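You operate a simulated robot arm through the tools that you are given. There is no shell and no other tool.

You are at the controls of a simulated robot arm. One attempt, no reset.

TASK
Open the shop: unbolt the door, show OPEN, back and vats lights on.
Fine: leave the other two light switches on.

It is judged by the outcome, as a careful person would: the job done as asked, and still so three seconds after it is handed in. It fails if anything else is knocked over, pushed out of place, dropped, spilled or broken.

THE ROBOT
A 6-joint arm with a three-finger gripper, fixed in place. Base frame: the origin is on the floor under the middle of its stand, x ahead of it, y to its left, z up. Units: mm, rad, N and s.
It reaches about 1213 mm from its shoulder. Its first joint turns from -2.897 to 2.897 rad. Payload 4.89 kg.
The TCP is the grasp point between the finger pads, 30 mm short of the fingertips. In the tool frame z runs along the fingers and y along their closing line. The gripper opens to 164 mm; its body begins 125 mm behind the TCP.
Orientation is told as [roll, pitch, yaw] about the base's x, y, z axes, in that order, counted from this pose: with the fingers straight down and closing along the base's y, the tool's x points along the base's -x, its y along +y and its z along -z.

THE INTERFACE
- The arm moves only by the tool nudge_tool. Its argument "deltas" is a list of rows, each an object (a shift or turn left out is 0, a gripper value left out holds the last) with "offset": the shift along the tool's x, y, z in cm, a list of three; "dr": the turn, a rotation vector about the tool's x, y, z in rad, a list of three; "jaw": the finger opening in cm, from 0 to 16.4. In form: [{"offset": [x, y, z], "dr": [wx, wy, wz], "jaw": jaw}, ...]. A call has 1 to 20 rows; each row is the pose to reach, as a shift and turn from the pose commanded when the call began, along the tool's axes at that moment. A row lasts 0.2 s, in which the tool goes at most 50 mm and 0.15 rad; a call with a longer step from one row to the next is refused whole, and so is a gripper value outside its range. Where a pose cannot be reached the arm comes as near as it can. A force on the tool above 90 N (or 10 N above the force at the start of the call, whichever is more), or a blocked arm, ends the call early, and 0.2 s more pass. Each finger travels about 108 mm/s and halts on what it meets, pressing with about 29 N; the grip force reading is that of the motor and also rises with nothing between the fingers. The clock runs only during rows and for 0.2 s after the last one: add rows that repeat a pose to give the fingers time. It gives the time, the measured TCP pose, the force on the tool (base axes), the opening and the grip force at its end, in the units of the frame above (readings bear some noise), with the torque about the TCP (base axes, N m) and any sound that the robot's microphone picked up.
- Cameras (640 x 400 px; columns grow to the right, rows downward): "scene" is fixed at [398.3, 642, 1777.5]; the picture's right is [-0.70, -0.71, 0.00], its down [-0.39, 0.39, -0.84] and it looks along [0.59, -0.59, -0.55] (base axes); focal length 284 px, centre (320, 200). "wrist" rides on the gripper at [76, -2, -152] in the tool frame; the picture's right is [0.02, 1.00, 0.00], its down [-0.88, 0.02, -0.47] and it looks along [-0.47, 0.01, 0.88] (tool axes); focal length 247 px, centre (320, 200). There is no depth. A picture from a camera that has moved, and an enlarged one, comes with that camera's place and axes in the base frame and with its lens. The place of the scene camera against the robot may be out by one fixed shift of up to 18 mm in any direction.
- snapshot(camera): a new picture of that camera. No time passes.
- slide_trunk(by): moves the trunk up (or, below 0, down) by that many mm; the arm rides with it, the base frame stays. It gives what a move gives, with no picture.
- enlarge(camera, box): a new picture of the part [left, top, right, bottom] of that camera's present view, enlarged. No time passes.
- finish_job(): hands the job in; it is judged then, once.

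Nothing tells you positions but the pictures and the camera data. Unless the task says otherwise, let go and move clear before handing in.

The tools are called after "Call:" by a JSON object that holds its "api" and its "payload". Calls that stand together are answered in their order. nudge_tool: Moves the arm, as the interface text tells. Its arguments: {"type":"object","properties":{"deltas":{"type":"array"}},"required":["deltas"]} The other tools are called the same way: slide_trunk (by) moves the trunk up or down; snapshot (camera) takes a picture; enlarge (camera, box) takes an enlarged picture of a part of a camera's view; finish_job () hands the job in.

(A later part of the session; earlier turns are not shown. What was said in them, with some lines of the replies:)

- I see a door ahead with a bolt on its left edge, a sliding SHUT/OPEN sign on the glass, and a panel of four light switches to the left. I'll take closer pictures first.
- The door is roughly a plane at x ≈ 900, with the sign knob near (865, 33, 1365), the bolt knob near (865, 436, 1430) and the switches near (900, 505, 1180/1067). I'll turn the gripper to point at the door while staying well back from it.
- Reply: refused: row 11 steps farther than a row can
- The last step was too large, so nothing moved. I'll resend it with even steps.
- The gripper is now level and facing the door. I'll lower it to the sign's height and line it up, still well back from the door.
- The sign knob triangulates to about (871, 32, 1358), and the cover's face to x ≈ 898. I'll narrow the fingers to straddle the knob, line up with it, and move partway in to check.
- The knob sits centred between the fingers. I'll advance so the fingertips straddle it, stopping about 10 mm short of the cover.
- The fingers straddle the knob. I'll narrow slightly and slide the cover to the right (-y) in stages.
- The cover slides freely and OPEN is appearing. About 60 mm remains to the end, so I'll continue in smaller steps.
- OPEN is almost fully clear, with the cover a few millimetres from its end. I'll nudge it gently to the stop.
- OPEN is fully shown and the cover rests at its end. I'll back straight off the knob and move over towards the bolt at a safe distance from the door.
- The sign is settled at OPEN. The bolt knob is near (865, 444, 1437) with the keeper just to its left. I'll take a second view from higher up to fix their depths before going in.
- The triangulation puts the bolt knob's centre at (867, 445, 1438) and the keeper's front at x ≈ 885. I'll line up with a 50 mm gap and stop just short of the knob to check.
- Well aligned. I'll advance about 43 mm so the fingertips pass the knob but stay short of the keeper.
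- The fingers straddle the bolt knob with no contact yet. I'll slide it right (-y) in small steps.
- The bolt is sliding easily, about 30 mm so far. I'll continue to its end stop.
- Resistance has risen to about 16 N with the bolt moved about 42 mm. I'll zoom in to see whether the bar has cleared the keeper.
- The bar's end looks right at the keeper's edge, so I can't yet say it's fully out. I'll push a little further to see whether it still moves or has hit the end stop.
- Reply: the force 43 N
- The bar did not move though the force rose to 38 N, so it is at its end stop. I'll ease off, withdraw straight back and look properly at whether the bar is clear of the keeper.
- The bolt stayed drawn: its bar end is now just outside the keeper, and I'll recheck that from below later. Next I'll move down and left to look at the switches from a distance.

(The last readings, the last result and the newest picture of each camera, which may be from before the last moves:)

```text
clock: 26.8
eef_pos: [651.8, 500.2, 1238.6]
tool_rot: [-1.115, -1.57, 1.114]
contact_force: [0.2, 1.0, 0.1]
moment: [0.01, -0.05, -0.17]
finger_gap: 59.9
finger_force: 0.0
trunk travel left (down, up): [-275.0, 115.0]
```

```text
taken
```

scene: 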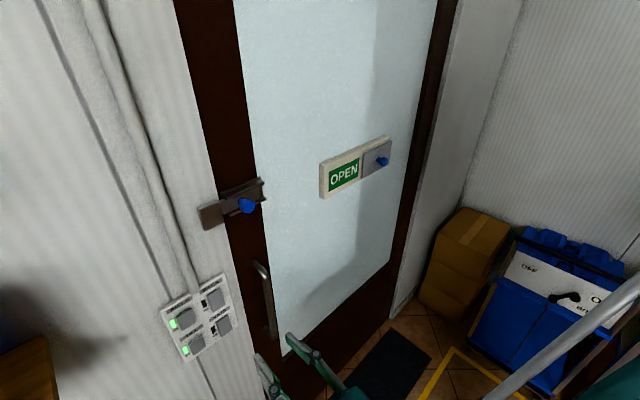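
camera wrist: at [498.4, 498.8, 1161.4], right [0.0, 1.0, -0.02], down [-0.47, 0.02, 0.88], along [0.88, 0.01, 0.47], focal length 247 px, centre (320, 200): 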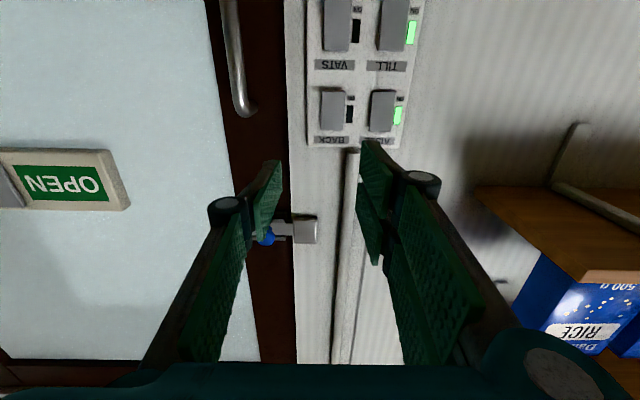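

Call:
{"api": "enlarge", "payload": {"camera": "wrist", "box": [290, 0, 450, 100]}}

Call:
{"api": "enlarge", "payload": {"camera": "wrist", "box": [300, 70, 420, 150]}}

Call:
{"api": "enlarge", "payload": {"camera": "wrist", "box": [250, 200, 340, 260]}}

Call:
{"api": "enlarge", "payload": {"camera": "scene", "box": [155, 270, 245, 365]}}

```text
4.00 times, centred on (370, 50) of wrist
camera zoom: at [498.4, 498.8, 1161.4], right [0.0, 1.0, -0.02], down [-0.47, 0.02, 0.88], along [0.88, 0.01, 0.47], focal length 988 px, centre (120, 800)
```

zoom: 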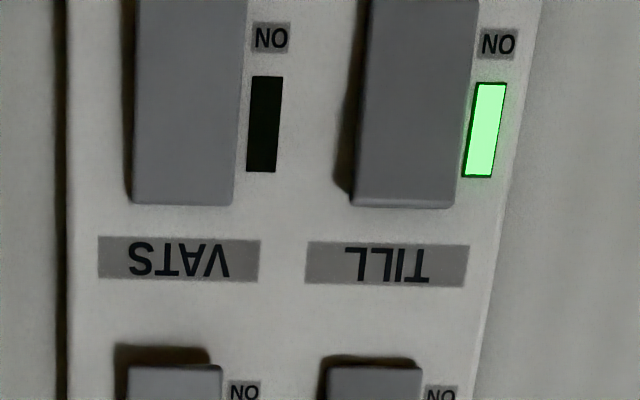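

```text
5.00 times, centred on (360, 110) of wrist
camera zoom: at [498.4, 498.8, 1161.4], right [0.0, 1.0, -0.02], down [-0.47, 0.02, 0.88], along [0.88, 0.01, 0.47], focal length 1235 px, centre (120, 650)
```

zoom: 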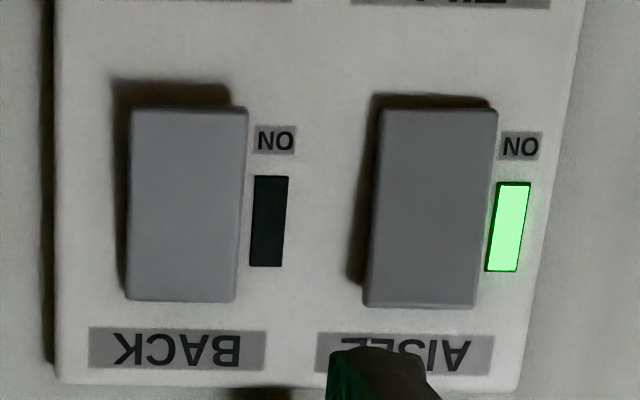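

```text
6.67 times, centred on (295, 230) of wrist
camera zoom: at [498.4, 498.8, 1161.4], right [0.0, 1.0, -0.02], down [-0.47, 0.02, 0.88], along [0.88, 0.01, 0.47], focal length 1646 px, centre (487, 0)
```

zoom: 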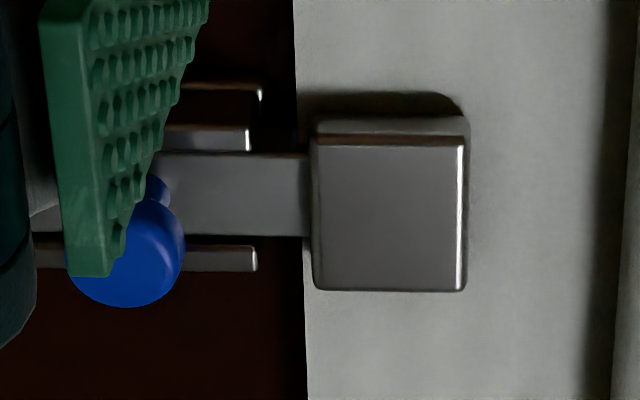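

```text
4.21 times, centred on (200, 318) of scene
camera zoom: at [398.3, 642.0, 1777.5], right [-0.7, -0.71, 0.0], down [-0.39, 0.39, -0.84], along [0.59, -0.59, -0.55], focal length 1196 px, centre (825, -295)
```

zoom: 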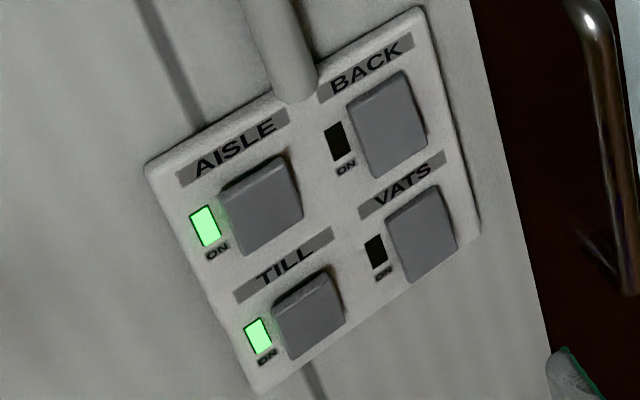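

The rockers tilt about a horizontal axis: ON ones (AISLE, TILL) have the lower end in, while BACK and VATS have the lower end raised. So I'll press BACK's and VATS's lower halves, after one more view from lower down to fix their depth.

Call:
{"api": "nudge_tool", "payload": {"deltas": [{"offset": [4, 0, 0]}, {"offset": [8, 0, 0]}, {"offset": [12, 0, 0]}, {"offset": [16, 0, 0]}, {"offset": [16, 0, 0]}]}}

Call:
{"api": "snapshot", "payload": {"camera": "wrist"}}

Call:
{"api": "enlarge", "payload": {"camera": "wrist", "box": [290, 60, 450, 160]}}

Call:
{"api": "enlarge", "payload": {"camera": "wrist", "box": [290, 140, 450, 240]}}

```text
clock: 28.0
eef_pos: [671.5, 533.9, 1122.1]
tool_rot: [0.042, -1.57, -0.044]
contact_force: [-0.8, -0.8, 0.1]
moment: [-0.01, 0.04, 0.01]
finger_gap: 60.1
finger_force: 0.1
out of reach, approached as far as the arm can: row 3, 4, 5
trunk travel left (down, up): [-275.0, 115.0]
```

```text
taken
camera wrist: at [518.0, 532.3, 1046.5], right [0.0, 1.0, -0.02], down [-0.47, 0.02, 0.88], along [0.88, 0.01, 0.47], focal length 247 px, centre (320, 200)
```

wrist: 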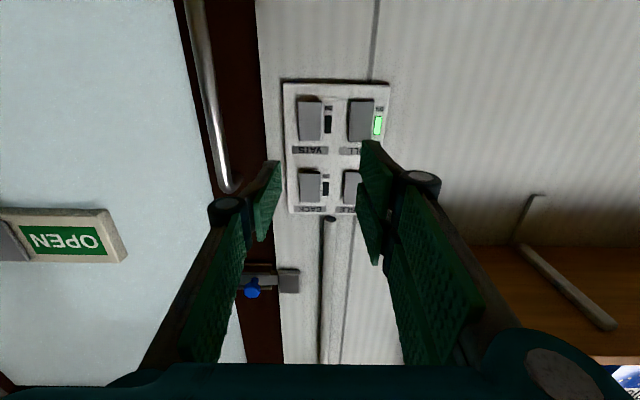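

```text
4.00 times, centred on (370, 110) of wrist
camera zoom: at [518.0, 532.3, 1046.5], right [0.0, 1.0, -0.02], down [-0.47, 0.02, 0.88], along [0.88, 0.01, 0.47], focal length 988 px, centre (120, 560)
```

zoom: 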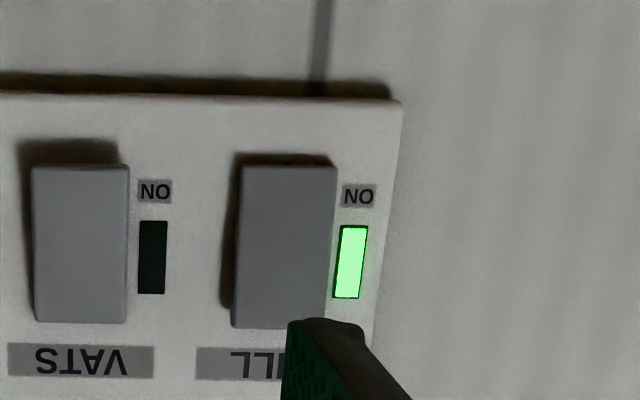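

```text
4.00 times, centred on (370, 190) of wrist
camera zoom: at [518.0, 532.3, 1046.5], right [0.0, 1.0, -0.02], down [-0.47, 0.02, 0.88], along [0.88, 0.01, 0.47], focal length 988 px, centre (120, 240)
```

zoom: 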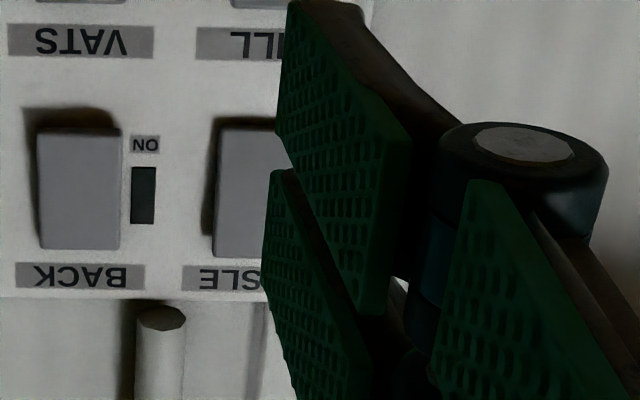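

BACK's centre is at about (878, 519, 1216) and VATS's at (878, 519, 1112), each rocker 33 × 53 mm. The arm is near a reach limit this low, so I'll raise the tool and then lower the trunk.

Call:
{"api": "nudge_tool", "payload": {"deltas": [{"offset": [-4, 0, 0]}, {"offset": [-8, 0, 0]}, {"offset": [-12, 0, 0]}, {"offset": [-16, 0, 0]}, {"offset": [-20, 0, 0]}, {"offset": [-24, 0, 0]}, {"offset": [-28, 0, 0]}, {"offset": [-28, 0, 0]}]}}

```text
clock: 29.8
eef_pos: [672.7, 533.1, 1402.9]
tool_rot: [2.446, -1.57, -2.444]
contact_force: [-1.4, -1.0, 1.9]
moment: [0.01, 0.08, 0.14]
finger_gap: 59.9
finger_force: 0.0
trunk travel left (down, up): [-275.0, 115.0]
```

Call:
{"api": "slide_trunk", "payload": {"by": -220}}

Call:
{"api": "snapshot", "payload": {"camera": "scene"}}

Call:
{"api": "snapshot", "payload": {"camera": "wrist"}}

```text
clock: 32.1
eef_pos: [673.3, 533.0, 1182.2]
tool_rot: [-2.139, -1.572, 2.137]
contact_force: [0.1, -0.4, 0.3]
moment: [-0.02, 0.02, 0.01]
finger_gap: 60.0
finger_force: 0.0
trunk travel left (down, up): [-55.0, 335.0]
```

```text
taken
```

scene: 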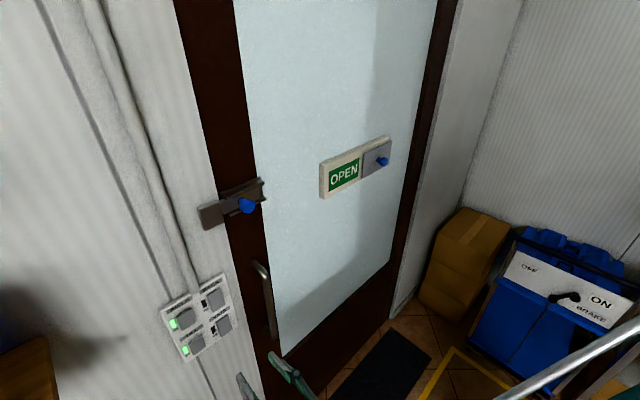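

```text
taken
camera wrist: at [519.8, 532.4, 1106.5], right [0.0, 1.0, -0.02], down [-0.47, 0.02, 0.88], along [0.88, 0.01, 0.47], focal length 247 px, centre (320, 200)
```

wrist: 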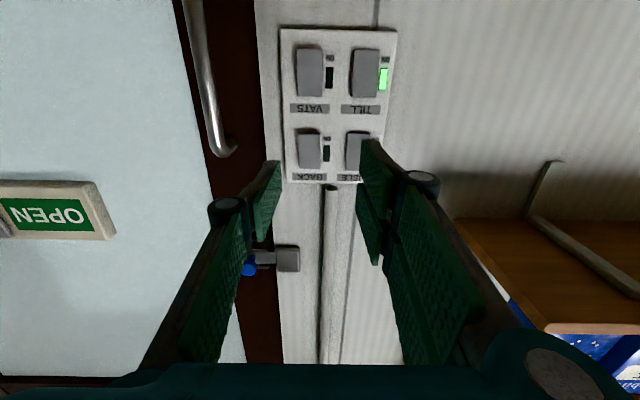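

The trunk is lowered and the panel is in view. I'll yaw the gripper about 30° left so the single right-hand finger leads by about 30 mm, making it the only finger that can touch a rocker.

Call:
{"api": "nudge_tool", "payload": {"deltas": [{"offset": [-0.4, 0, 0], "dr": [-0.13, 0, 0], "jaw": 5}, {"offset": [-0.8, 0, 0], "dr": [-0.26, 0, 0], "jaw": 5}, {"offset": [-1.2, 0, 0], "dr": [-0.39, 0, 0], "jaw": 5}, {"offset": [-1.6, 0.4, 0], "dr": [-0.52, 0, 0], "jaw": 5}, {"offset": [-1.6, 0.4, 0], "dr": [-0.52, 0, 0], "jaw": 5}]}}

Call:
{"api": "snapshot", "payload": {"camera": "wrist"}}

```text
clock: 33.3
eef_pos: [671.7, 537.7, 1198.8]
tool_rot: [-1.729, -1.57, 2.249]
contact_force: [-0.6, 1.0, -0.1]
moment: [0.01, 0.01, -0.06]
finger_gap: 49.9
finger_force: 0.0
trunk travel left (down, up): [-55.0, 335.0]
```

```text
taken
camera wrist: at [540.4, 461.0, 1122.4], right [-0.5, 0.87, -0.02], down [-0.42, -0.22, 0.88], along [0.76, 0.45, 0.47], focal length 247 px, centre (320, 200)
```

wrist: 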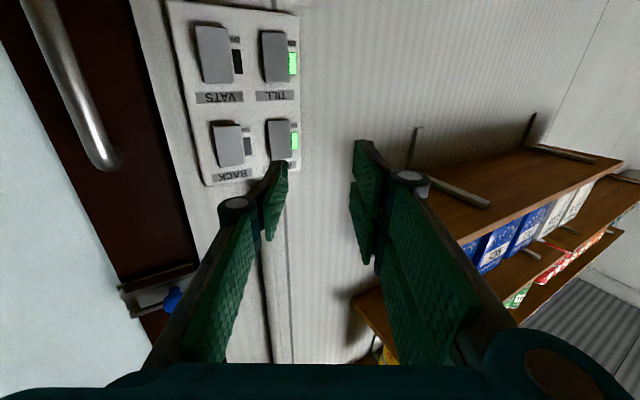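

The single finger now leads towards BACK. I'll move straight in towards the wall, stopping about 10 mm short of the rocker.

Call:
{"api": "nudge_tool", "payload": {"deltas": [{"offset": [0, -1.99, 3.47]}, {"offset": [0, -3.98, 6.94]}, {"offset": [0, -5.47, 9.55]}, {"offset": [0, -6.71, 11.72]}, {"offset": [0, -6.96, 12.15]}, {"offset": [0, -6.96, 12.15]}]}}

Call:
{"api": "snapshot", "payload": {"camera": "wrist"}}

Call:
{"api": "enlarge", "payload": {"camera": "scene", "box": [140, 250, 300, 370]}}

```text
clock: 34.7
eef_pos: [812.8, 538.8, 1199.4]
tool_rot: [-0.942, -1.57, 1.462]
contact_force: [1.4, 0.5, -0.6]
moment: [0.0, -0.02, 0.01]
finger_gap: 50.1
finger_force: 0.0
trunk travel left (down, up): [-55.0, 335.0]
```

```text
taken
camera wrist: at [680.6, 460.7, 1122.6], right [-0.5, 0.87, -0.02], down [-0.42, -0.22, 0.88], along [0.76, 0.45, 0.47], focal length 247 px, centre (320, 200)
```

wrist: 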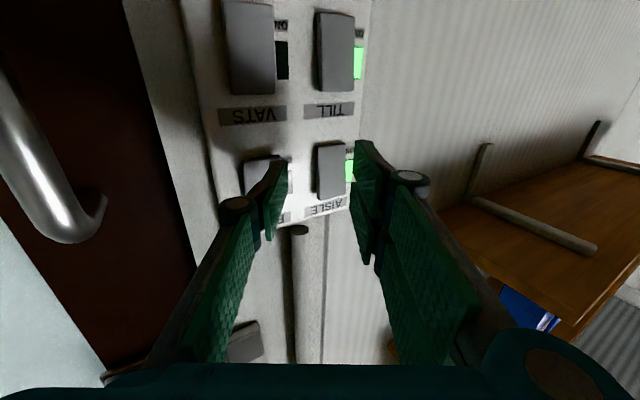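

```text
3.33 times, centred on (220, 310) of scene
camera zoom: at [398.3, 642.0, 1777.5], right [-0.7, -0.71, 0.0], down [-0.39, 0.39, -0.84], along [0.59, -0.59, -0.55], focal length 947 px, centre (653, -167)
```

zoom: 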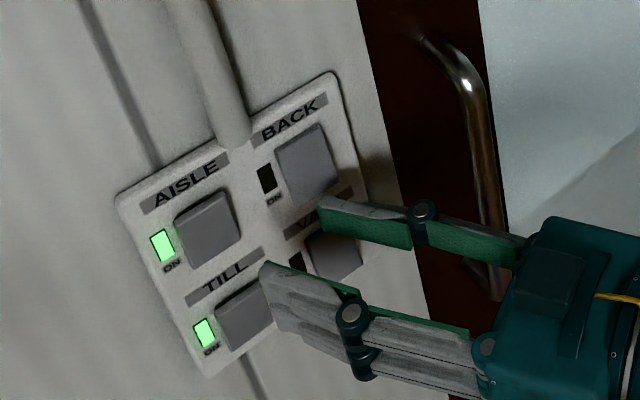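

The finger is lined up with BACK's lower half. I'll press in slowly while watching the force and the lamp.

Call:
{"api": "nudge_tool", "payload": {"deltas": [{"offset": [0, -0.25, 0.434]}, {"offset": [0, -0.5, 0.868]}, {"offset": [0, -0.65, 1.128]}, {"offset": [0, -0.8, 1.389]}, {"offset": [0, -0.8, 1.389]}]}}

Call:
{"api": "enlarge", "payload": {"camera": "scene", "box": [140, 250, 300, 370]}}

```text
clock: 35.9
eef_pos: [829.3, 538.0, 1198.6]
tool_rot: [-0.875, -1.571, 1.394]
contact_force: [-0.3, -0.1, 0.7]
moment: [0.02, 0.01, 0.01]
finger_gap: 50.1
finger_force: 0.1
trunk travel left (down, up): [-55.0, 335.0]
```

```text
3.33 times, centred on (220, 310) of scene
camera zoom: at [398.3, 642.0, 1777.5], right [-0.7, -0.71, 0.0], down [-0.39, 0.39, -0.84], along [0.59, -0.59, -0.55], focal length 947 px, centre (653, -167)
```

zoom: 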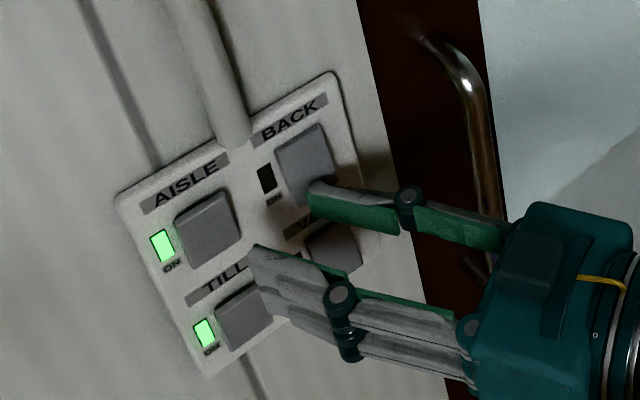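

No contact yet. I'll continue in small increments.

Call:
{"api": "nudge_tool", "payload": {"deltas": [{"offset": [0, -0.1, 0.174]}, {"offset": [0, -0.2, 0.347]}, {"offset": [0, -0.3, 0.521]}, {"offset": [0, -0.3, 0.521]}]}}

Call:
{"api": "enlarge", "payload": {"camera": "scene", "box": [140, 250, 300, 370]}}

```text
clock: 36.9
eef_pos: [835.0, 538.1, 1198.8]
tool_rot: [-1.052, -1.572, 1.572]
contact_force: [-0.6, 0.6, -0.1]
moment: [0.03, 0.01, -0.03]
finger_gap: 49.6
finger_force: 0.0
trunk travel left (down, up): [-55.0, 335.0]
```

```text
3.33 times, centred on (220, 310) of scene
camera zoom: at [398.3, 642.0, 1777.5], right [-0.7, -0.71, 0.0], down [-0.39, 0.39, -0.84], along [0.59, -0.59, -0.55], focal length 947 px, centre (653, -167)
```

zoom: 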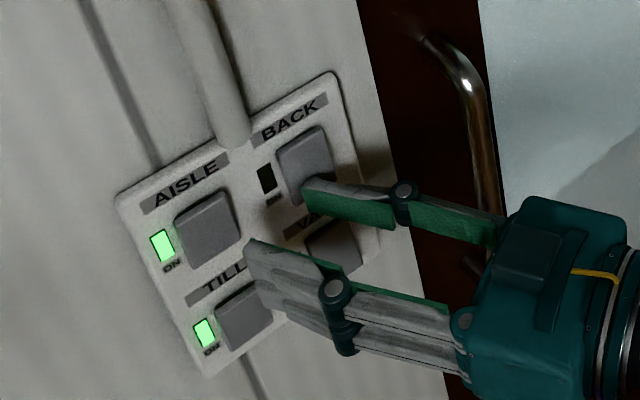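

The rocker seems to be starting to tilt with very little force, and the lamp is still dark. I'll press a little deeper.

Call:
{"api": "nudge_tool", "payload": {"deltas": [{"offset": [0, -0.1, 0.174]}, {"offset": [0, -0.2, 0.347]}, {"offset": [0, -0.2, 0.347]}]}}

Call:
{"api": "enlarge", "payload": {"camera": "scene", "box": [140, 250, 300, 370]}}

```text
clock: 37.7
eef_pos: [838.8, 537.9, 1199.7]
tool_rot: [-2.692, -1.57, -3.072]
contact_force: [-8.2, -4.6, -0.6]
moment: [0.06, -0.08, -0.28]
finger_gap: 51.6
finger_force: 0.1
trunk travel left (down, up): [-55.0, 335.0]
heard: click
```

```text
3.33 times, centred on (220, 310) of scene
camera zoom: at [398.3, 642.0, 1777.5], right [-0.7, -0.71, 0.0], down [-0.39, 0.39, -0.84], along [0.59, -0.59, -0.55], focal length 947 px, centre (653, -167)
```

zoom: 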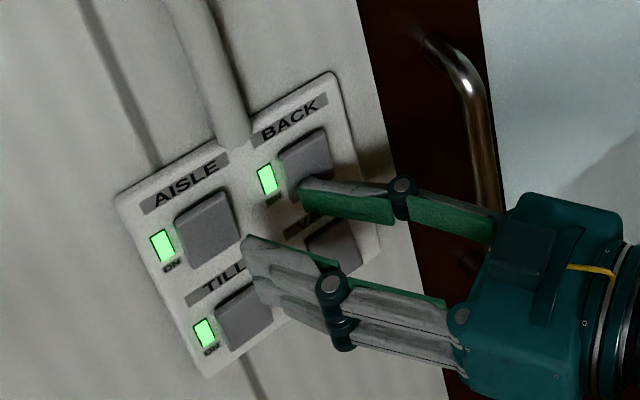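

Click heard and the BACK lamp is green. I'll back off, drop 103 mm to VATS's lower half, and check alignment.

Call:
{"api": "nudge_tool", "payload": {"deltas": [{"offset": [0, 0.75, -1.3]}, {"offset": [0, 1.49, -2.6]}, {"offset": [0, 1.74, -3.04]}, {"offset": [3, 1.74, -3.04]}, {"offset": [6, 1.74, -3.04]}, {"offset": [9, 1.74, -3.04]}, {"offset": [10.35, 1.74, -3.04]}, {"offset": [10.35, 1.74, -3.04]}]}}

Call:
{"api": "enlarge", "payload": {"camera": "scene", "box": [140, 250, 300, 370]}}

Call:
{"api": "snapshot", "payload": {"camera": "wrist"}}

```text
clock: 39.5
eef_pos: [803.6, 537.9, 1095.6]
tool_rot: [-1.38, -1.57, 1.9]
contact_force: [-0.7, -0.9, 0.4]
moment: [-0.03, -0.02, 0.02]
finger_gap: 49.8
finger_force: 0.0
trunk travel left (down, up): [-55.0, 335.0]
```

```text
3.33 times, centred on (220, 310) of scene
camera zoom: at [398.3, 642.0, 1777.5], right [-0.7, -0.71, 0.0], down [-0.39, 0.39, -0.84], along [0.59, -0.59, -0.55], focal length 947 px, centre (653, -167)
```

zoom: 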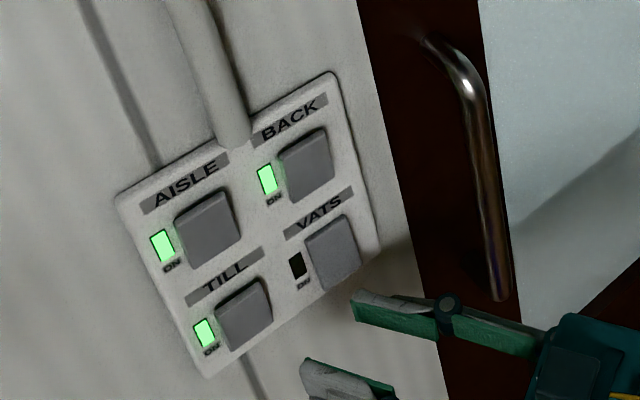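

```text
taken
camera wrist: at [671.2, 460.6, 1019.0], right [-0.5, 0.87, -0.02], down [-0.42, -0.22, 0.88], along [0.76, 0.45, 0.47], focal length 247 px, centre (320, 200)
```

wrist: 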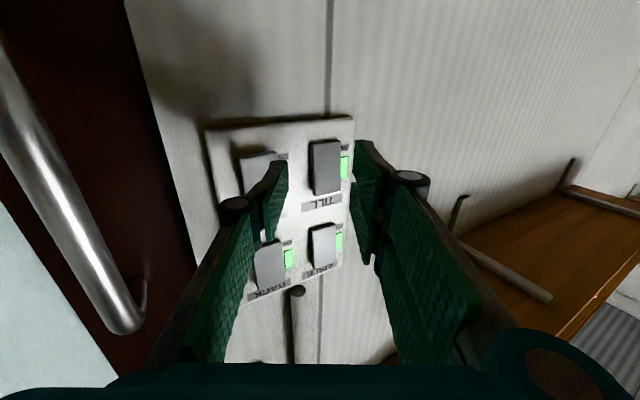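

BACK stays on and the finger is lined up with VATS's lower half. I'll approach and press.

Call:
{"api": "nudge_tool", "payload": {"deltas": [{"offset": [0, -0.5, 0.868]}, {"offset": [0, -1, 1.736]}, {"offset": [0, -1.36, 2.38]}, {"offset": [0, -1.54, 2.69]}, {"offset": [0, -1.54, 2.69]}]}}

Call:
{"api": "enlarge", "payload": {"camera": "scene", "box": [140, 250, 300, 370]}}

```text
clock: 40.7
eef_pos: [834.9, 538.5, 1094.6]
tool_rot: [-1.119, -1.572, 1.639]
contact_force: [-0.6, -0.2, 0.5]
moment: [-0.01, 0.0, 0.02]
finger_gap: 50.1
finger_force: 0.1
trunk travel left (down, up): [-55.0, 335.0]
```

```text
3.33 times, centred on (220, 310) of scene
camera zoom: at [398.3, 642.0, 1777.5], right [-0.7, -0.71, 0.0], down [-0.39, 0.39, -0.84], along [0.59, -0.59, -0.55], focal length 947 px, centre (653, -167)
```

zoom: 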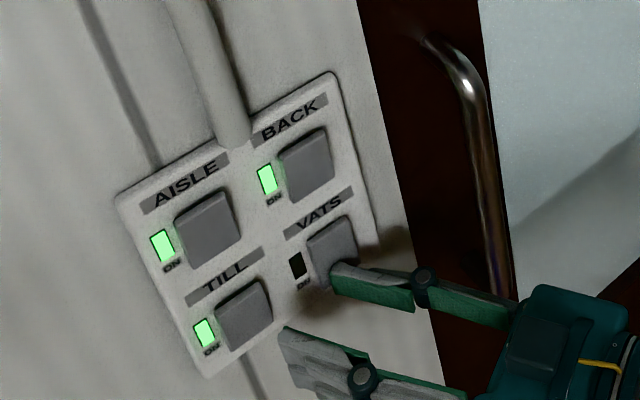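

Call:
{"api": "nudge_tool", "payload": {"deltas": [{"offset": [0, -0.1, 0.174]}, {"offset": [0, -0.2, 0.347]}, {"offset": [0, -0.2, 0.347]}]}}

Call:
{"api": "enlarge", "payload": {"camera": "scene", "box": [140, 250, 300, 370]}}

```text
clock: 41.5
eef_pos: [840.0, 537.8, 1095.8]
tool_rot: [-2.592, -1.57, 3.113]
contact_force: [-7.6, -3.1, -0.3]
moment: [0.08, -0.09, -0.28]
finger_gap: 51.3
finger_force: 0.2
trunk travel left (down, up): [-55.0, 335.0]
heard: click
```

```text
3.33 times, centred on (220, 310) of scene
camera zoom: at [398.3, 642.0, 1777.5], right [-0.7, -0.71, 0.0], down [-0.39, 0.39, -0.84], along [0.59, -0.59, -0.55], focal length 947 px, centre (653, -167)
```

zoom: 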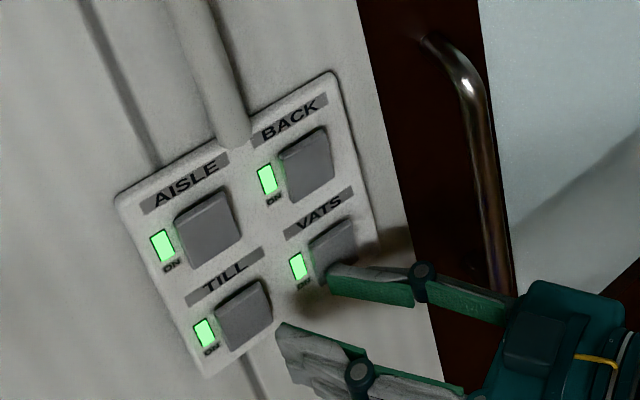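

Click heard, and all four lamps are green. I'll back away, square the tool up, and take a clear look at the bolt from the door side to confirm it's free of the keeper.

Call:
{"api": "nudge_tool", "payload": {"deltas": [{"offset": [0, 0.75, -1.3]}, {"offset": [0, 2.49, -4.34]}, {"offset": [0, 4.47, -7.81]}, {"offset": [0, 6.46, -11.28]}, {"offset": [0, 7.95, -13.89]}, {"offset": [0, 7.95, -13.89], "dr": [0.13, 0, 0]}, {"offset": [0, 7.95, -13.89], "dr": [0.26, 0, 0]}, {"offset": [0, 7.95, -13.89], "dr": [0.39, 0, 0]}, {"offset": [0, 7.95, -13.89], "dr": [0.52, 0, 0]}, {"offset": [0, 7.95, -13.89], "dr": [0.52, 0, 0]}]}}

Call:
{"api": "snapshot", "payload": {"camera": "scene"}}

```text
clock: 43.7
eef_pos: [679.3, 537.7, 1094.5]
tool_rot: [1.138, -1.572, -1.138]
contact_force: [0.3, 0.0, 0.4]
moment: [0.01, -0.02, 0.04]
finger_gap: 50.0
finger_force: 0.0
trunk travel left (down, up): [-55.0, 335.0]
```

```text
taken
```

scene: 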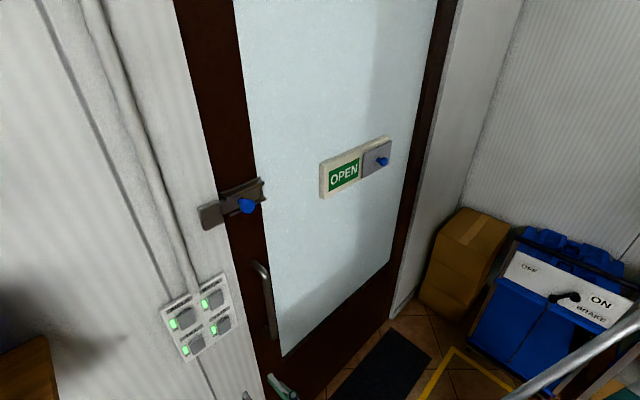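

Call:
{"api": "slide_trunk", "payload": {"by": 220}}

Call:
{"api": "nudge_tool", "payload": {"deltas": [{"offset": [-2, -4, -0.5]}, {"offset": [-4, -8, -1]}, {"offset": [-6, -12, -1.5]}, {"offset": [-8, -16, -2]}, {"offset": [-10, -20, -2.5]}, {"offset": [-11, -24, -3]}, {"offset": [-11, -28, -3]}, {"offset": [-11, -28, -3]}]}}

Call:
{"api": "snapshot", "payload": {"camera": "wrist"}}

```text
clock: 46.1
eef_pos: [678.5, 537.3, 1314.1]
tool_rot: [-1.709, -1.57, 1.707]
contact_force: [0.2, 0.3, -0.5]
moment: [-0.03, -0.01, -0.03]
finger_gap: 50.1
finger_force: 0.0
trunk travel left (down, up): [-275.0, 115.0]
```

```text
clock: 47.9
eef_pos: [648.1, 256.2, 1425.3]
tool_rot: [2.288, -1.57, -2.289]
contact_force: [-0.3, 0.1, -0.4]
moment: [0.01, 0.03, 0.15]
finger_gap: 49.9
finger_force: 0.1
trunk travel left (down, up): [-275.0, 115.0]
```

```text
taken
camera wrist: at [494.9, 255.0, 1348.8], right [0.0, 1.0, -0.02], down [-0.47, 0.02, 0.88], along [0.88, 0.01, 0.47], focal length 247 px, centre (320, 200)
```

wrist: 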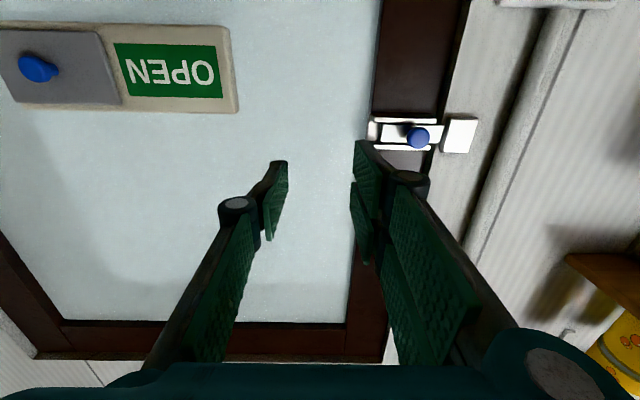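

Call:
{"api": "enlarge", "payload": {"camera": "wrist", "box": [360, 100, 490, 165]}}

Call:
{"api": "enlarge", "payload": {"camera": "wrist", "box": [420, 105, 490, 165]}}

Call:
{"api": "enlarge", "payload": {"camera": "scene", "box": [195, 170, 275, 230]}}

Call:
{"api": "snapshot", "payload": {"camera": "scene"}}

```text
4.92 times, centred on (425, 132) of wrist
camera zoom: at [494.9, 255.0, 1348.8], right [0.0, 1.0, -0.02], down [-0.47, 0.02, 0.88], along [0.88, 0.01, 0.47], focal length 1216 px, centre (-197, 532)
```

zoom: 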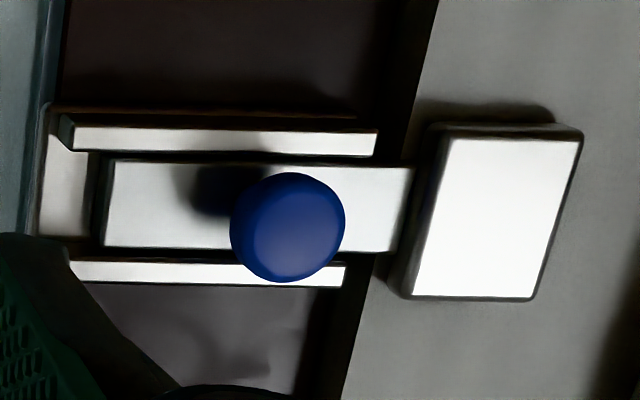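

```text
6.67 times, centred on (455, 135) of wrist
camera zoom: at [494.9, 255.0, 1348.8], right [0.0, 1.0, -0.02], down [-0.47, 0.02, 0.88], along [0.88, 0.01, 0.47], focal length 1646 px, centre (-580, 633)
```

zoom: 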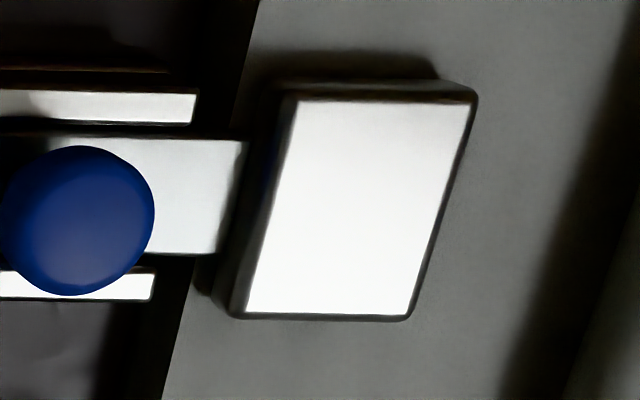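

```text
6.67 times, centred on (235, 200) of scene
camera zoom: at [398.3, 642.0, 1777.5], right [-0.7, -0.71, 0.0], down [-0.39, 0.39, -0.84], along [0.59, -0.59, -0.55], focal length 1894 px, centre (887, 200)
```

zoom: 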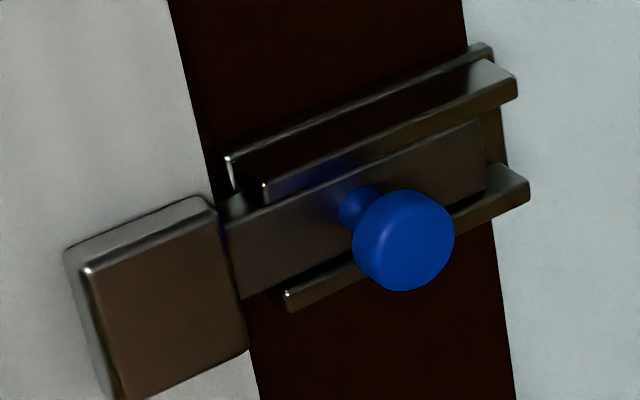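

```text
taken
```

scene: 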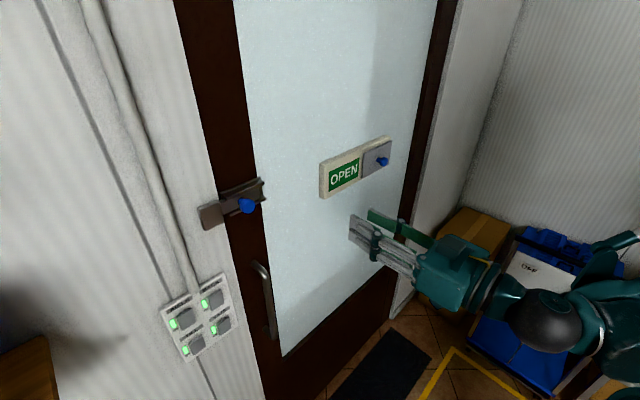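

The final views confirm it: the sign reads OPEN with SHUT covered, the bolt bar is clear of the keeper and at its stop, and all four lamps are green. The arm is well clear of everything, so I'm handing the job in.

Call:
{"api": "finish_job", "payload": {}}

```text
The job is handed in.
```

The shop is open as you asked, and I've handed the job in:

- **Door:** it is unbolted. I slid the bolt to its stop, and the pictures show the bar just clear of the catch on the frame, by a few millimetres.
- **Sign:** it shows OPEN, and the cover fully hides SHUT.
- **Lights:** back and vats are on. Each switch clicked and its lamp turned green. The aisle and till switches are still on.

I saw nothing knocked over or pushed out of place. The arm is clear of the door, sign and switches.
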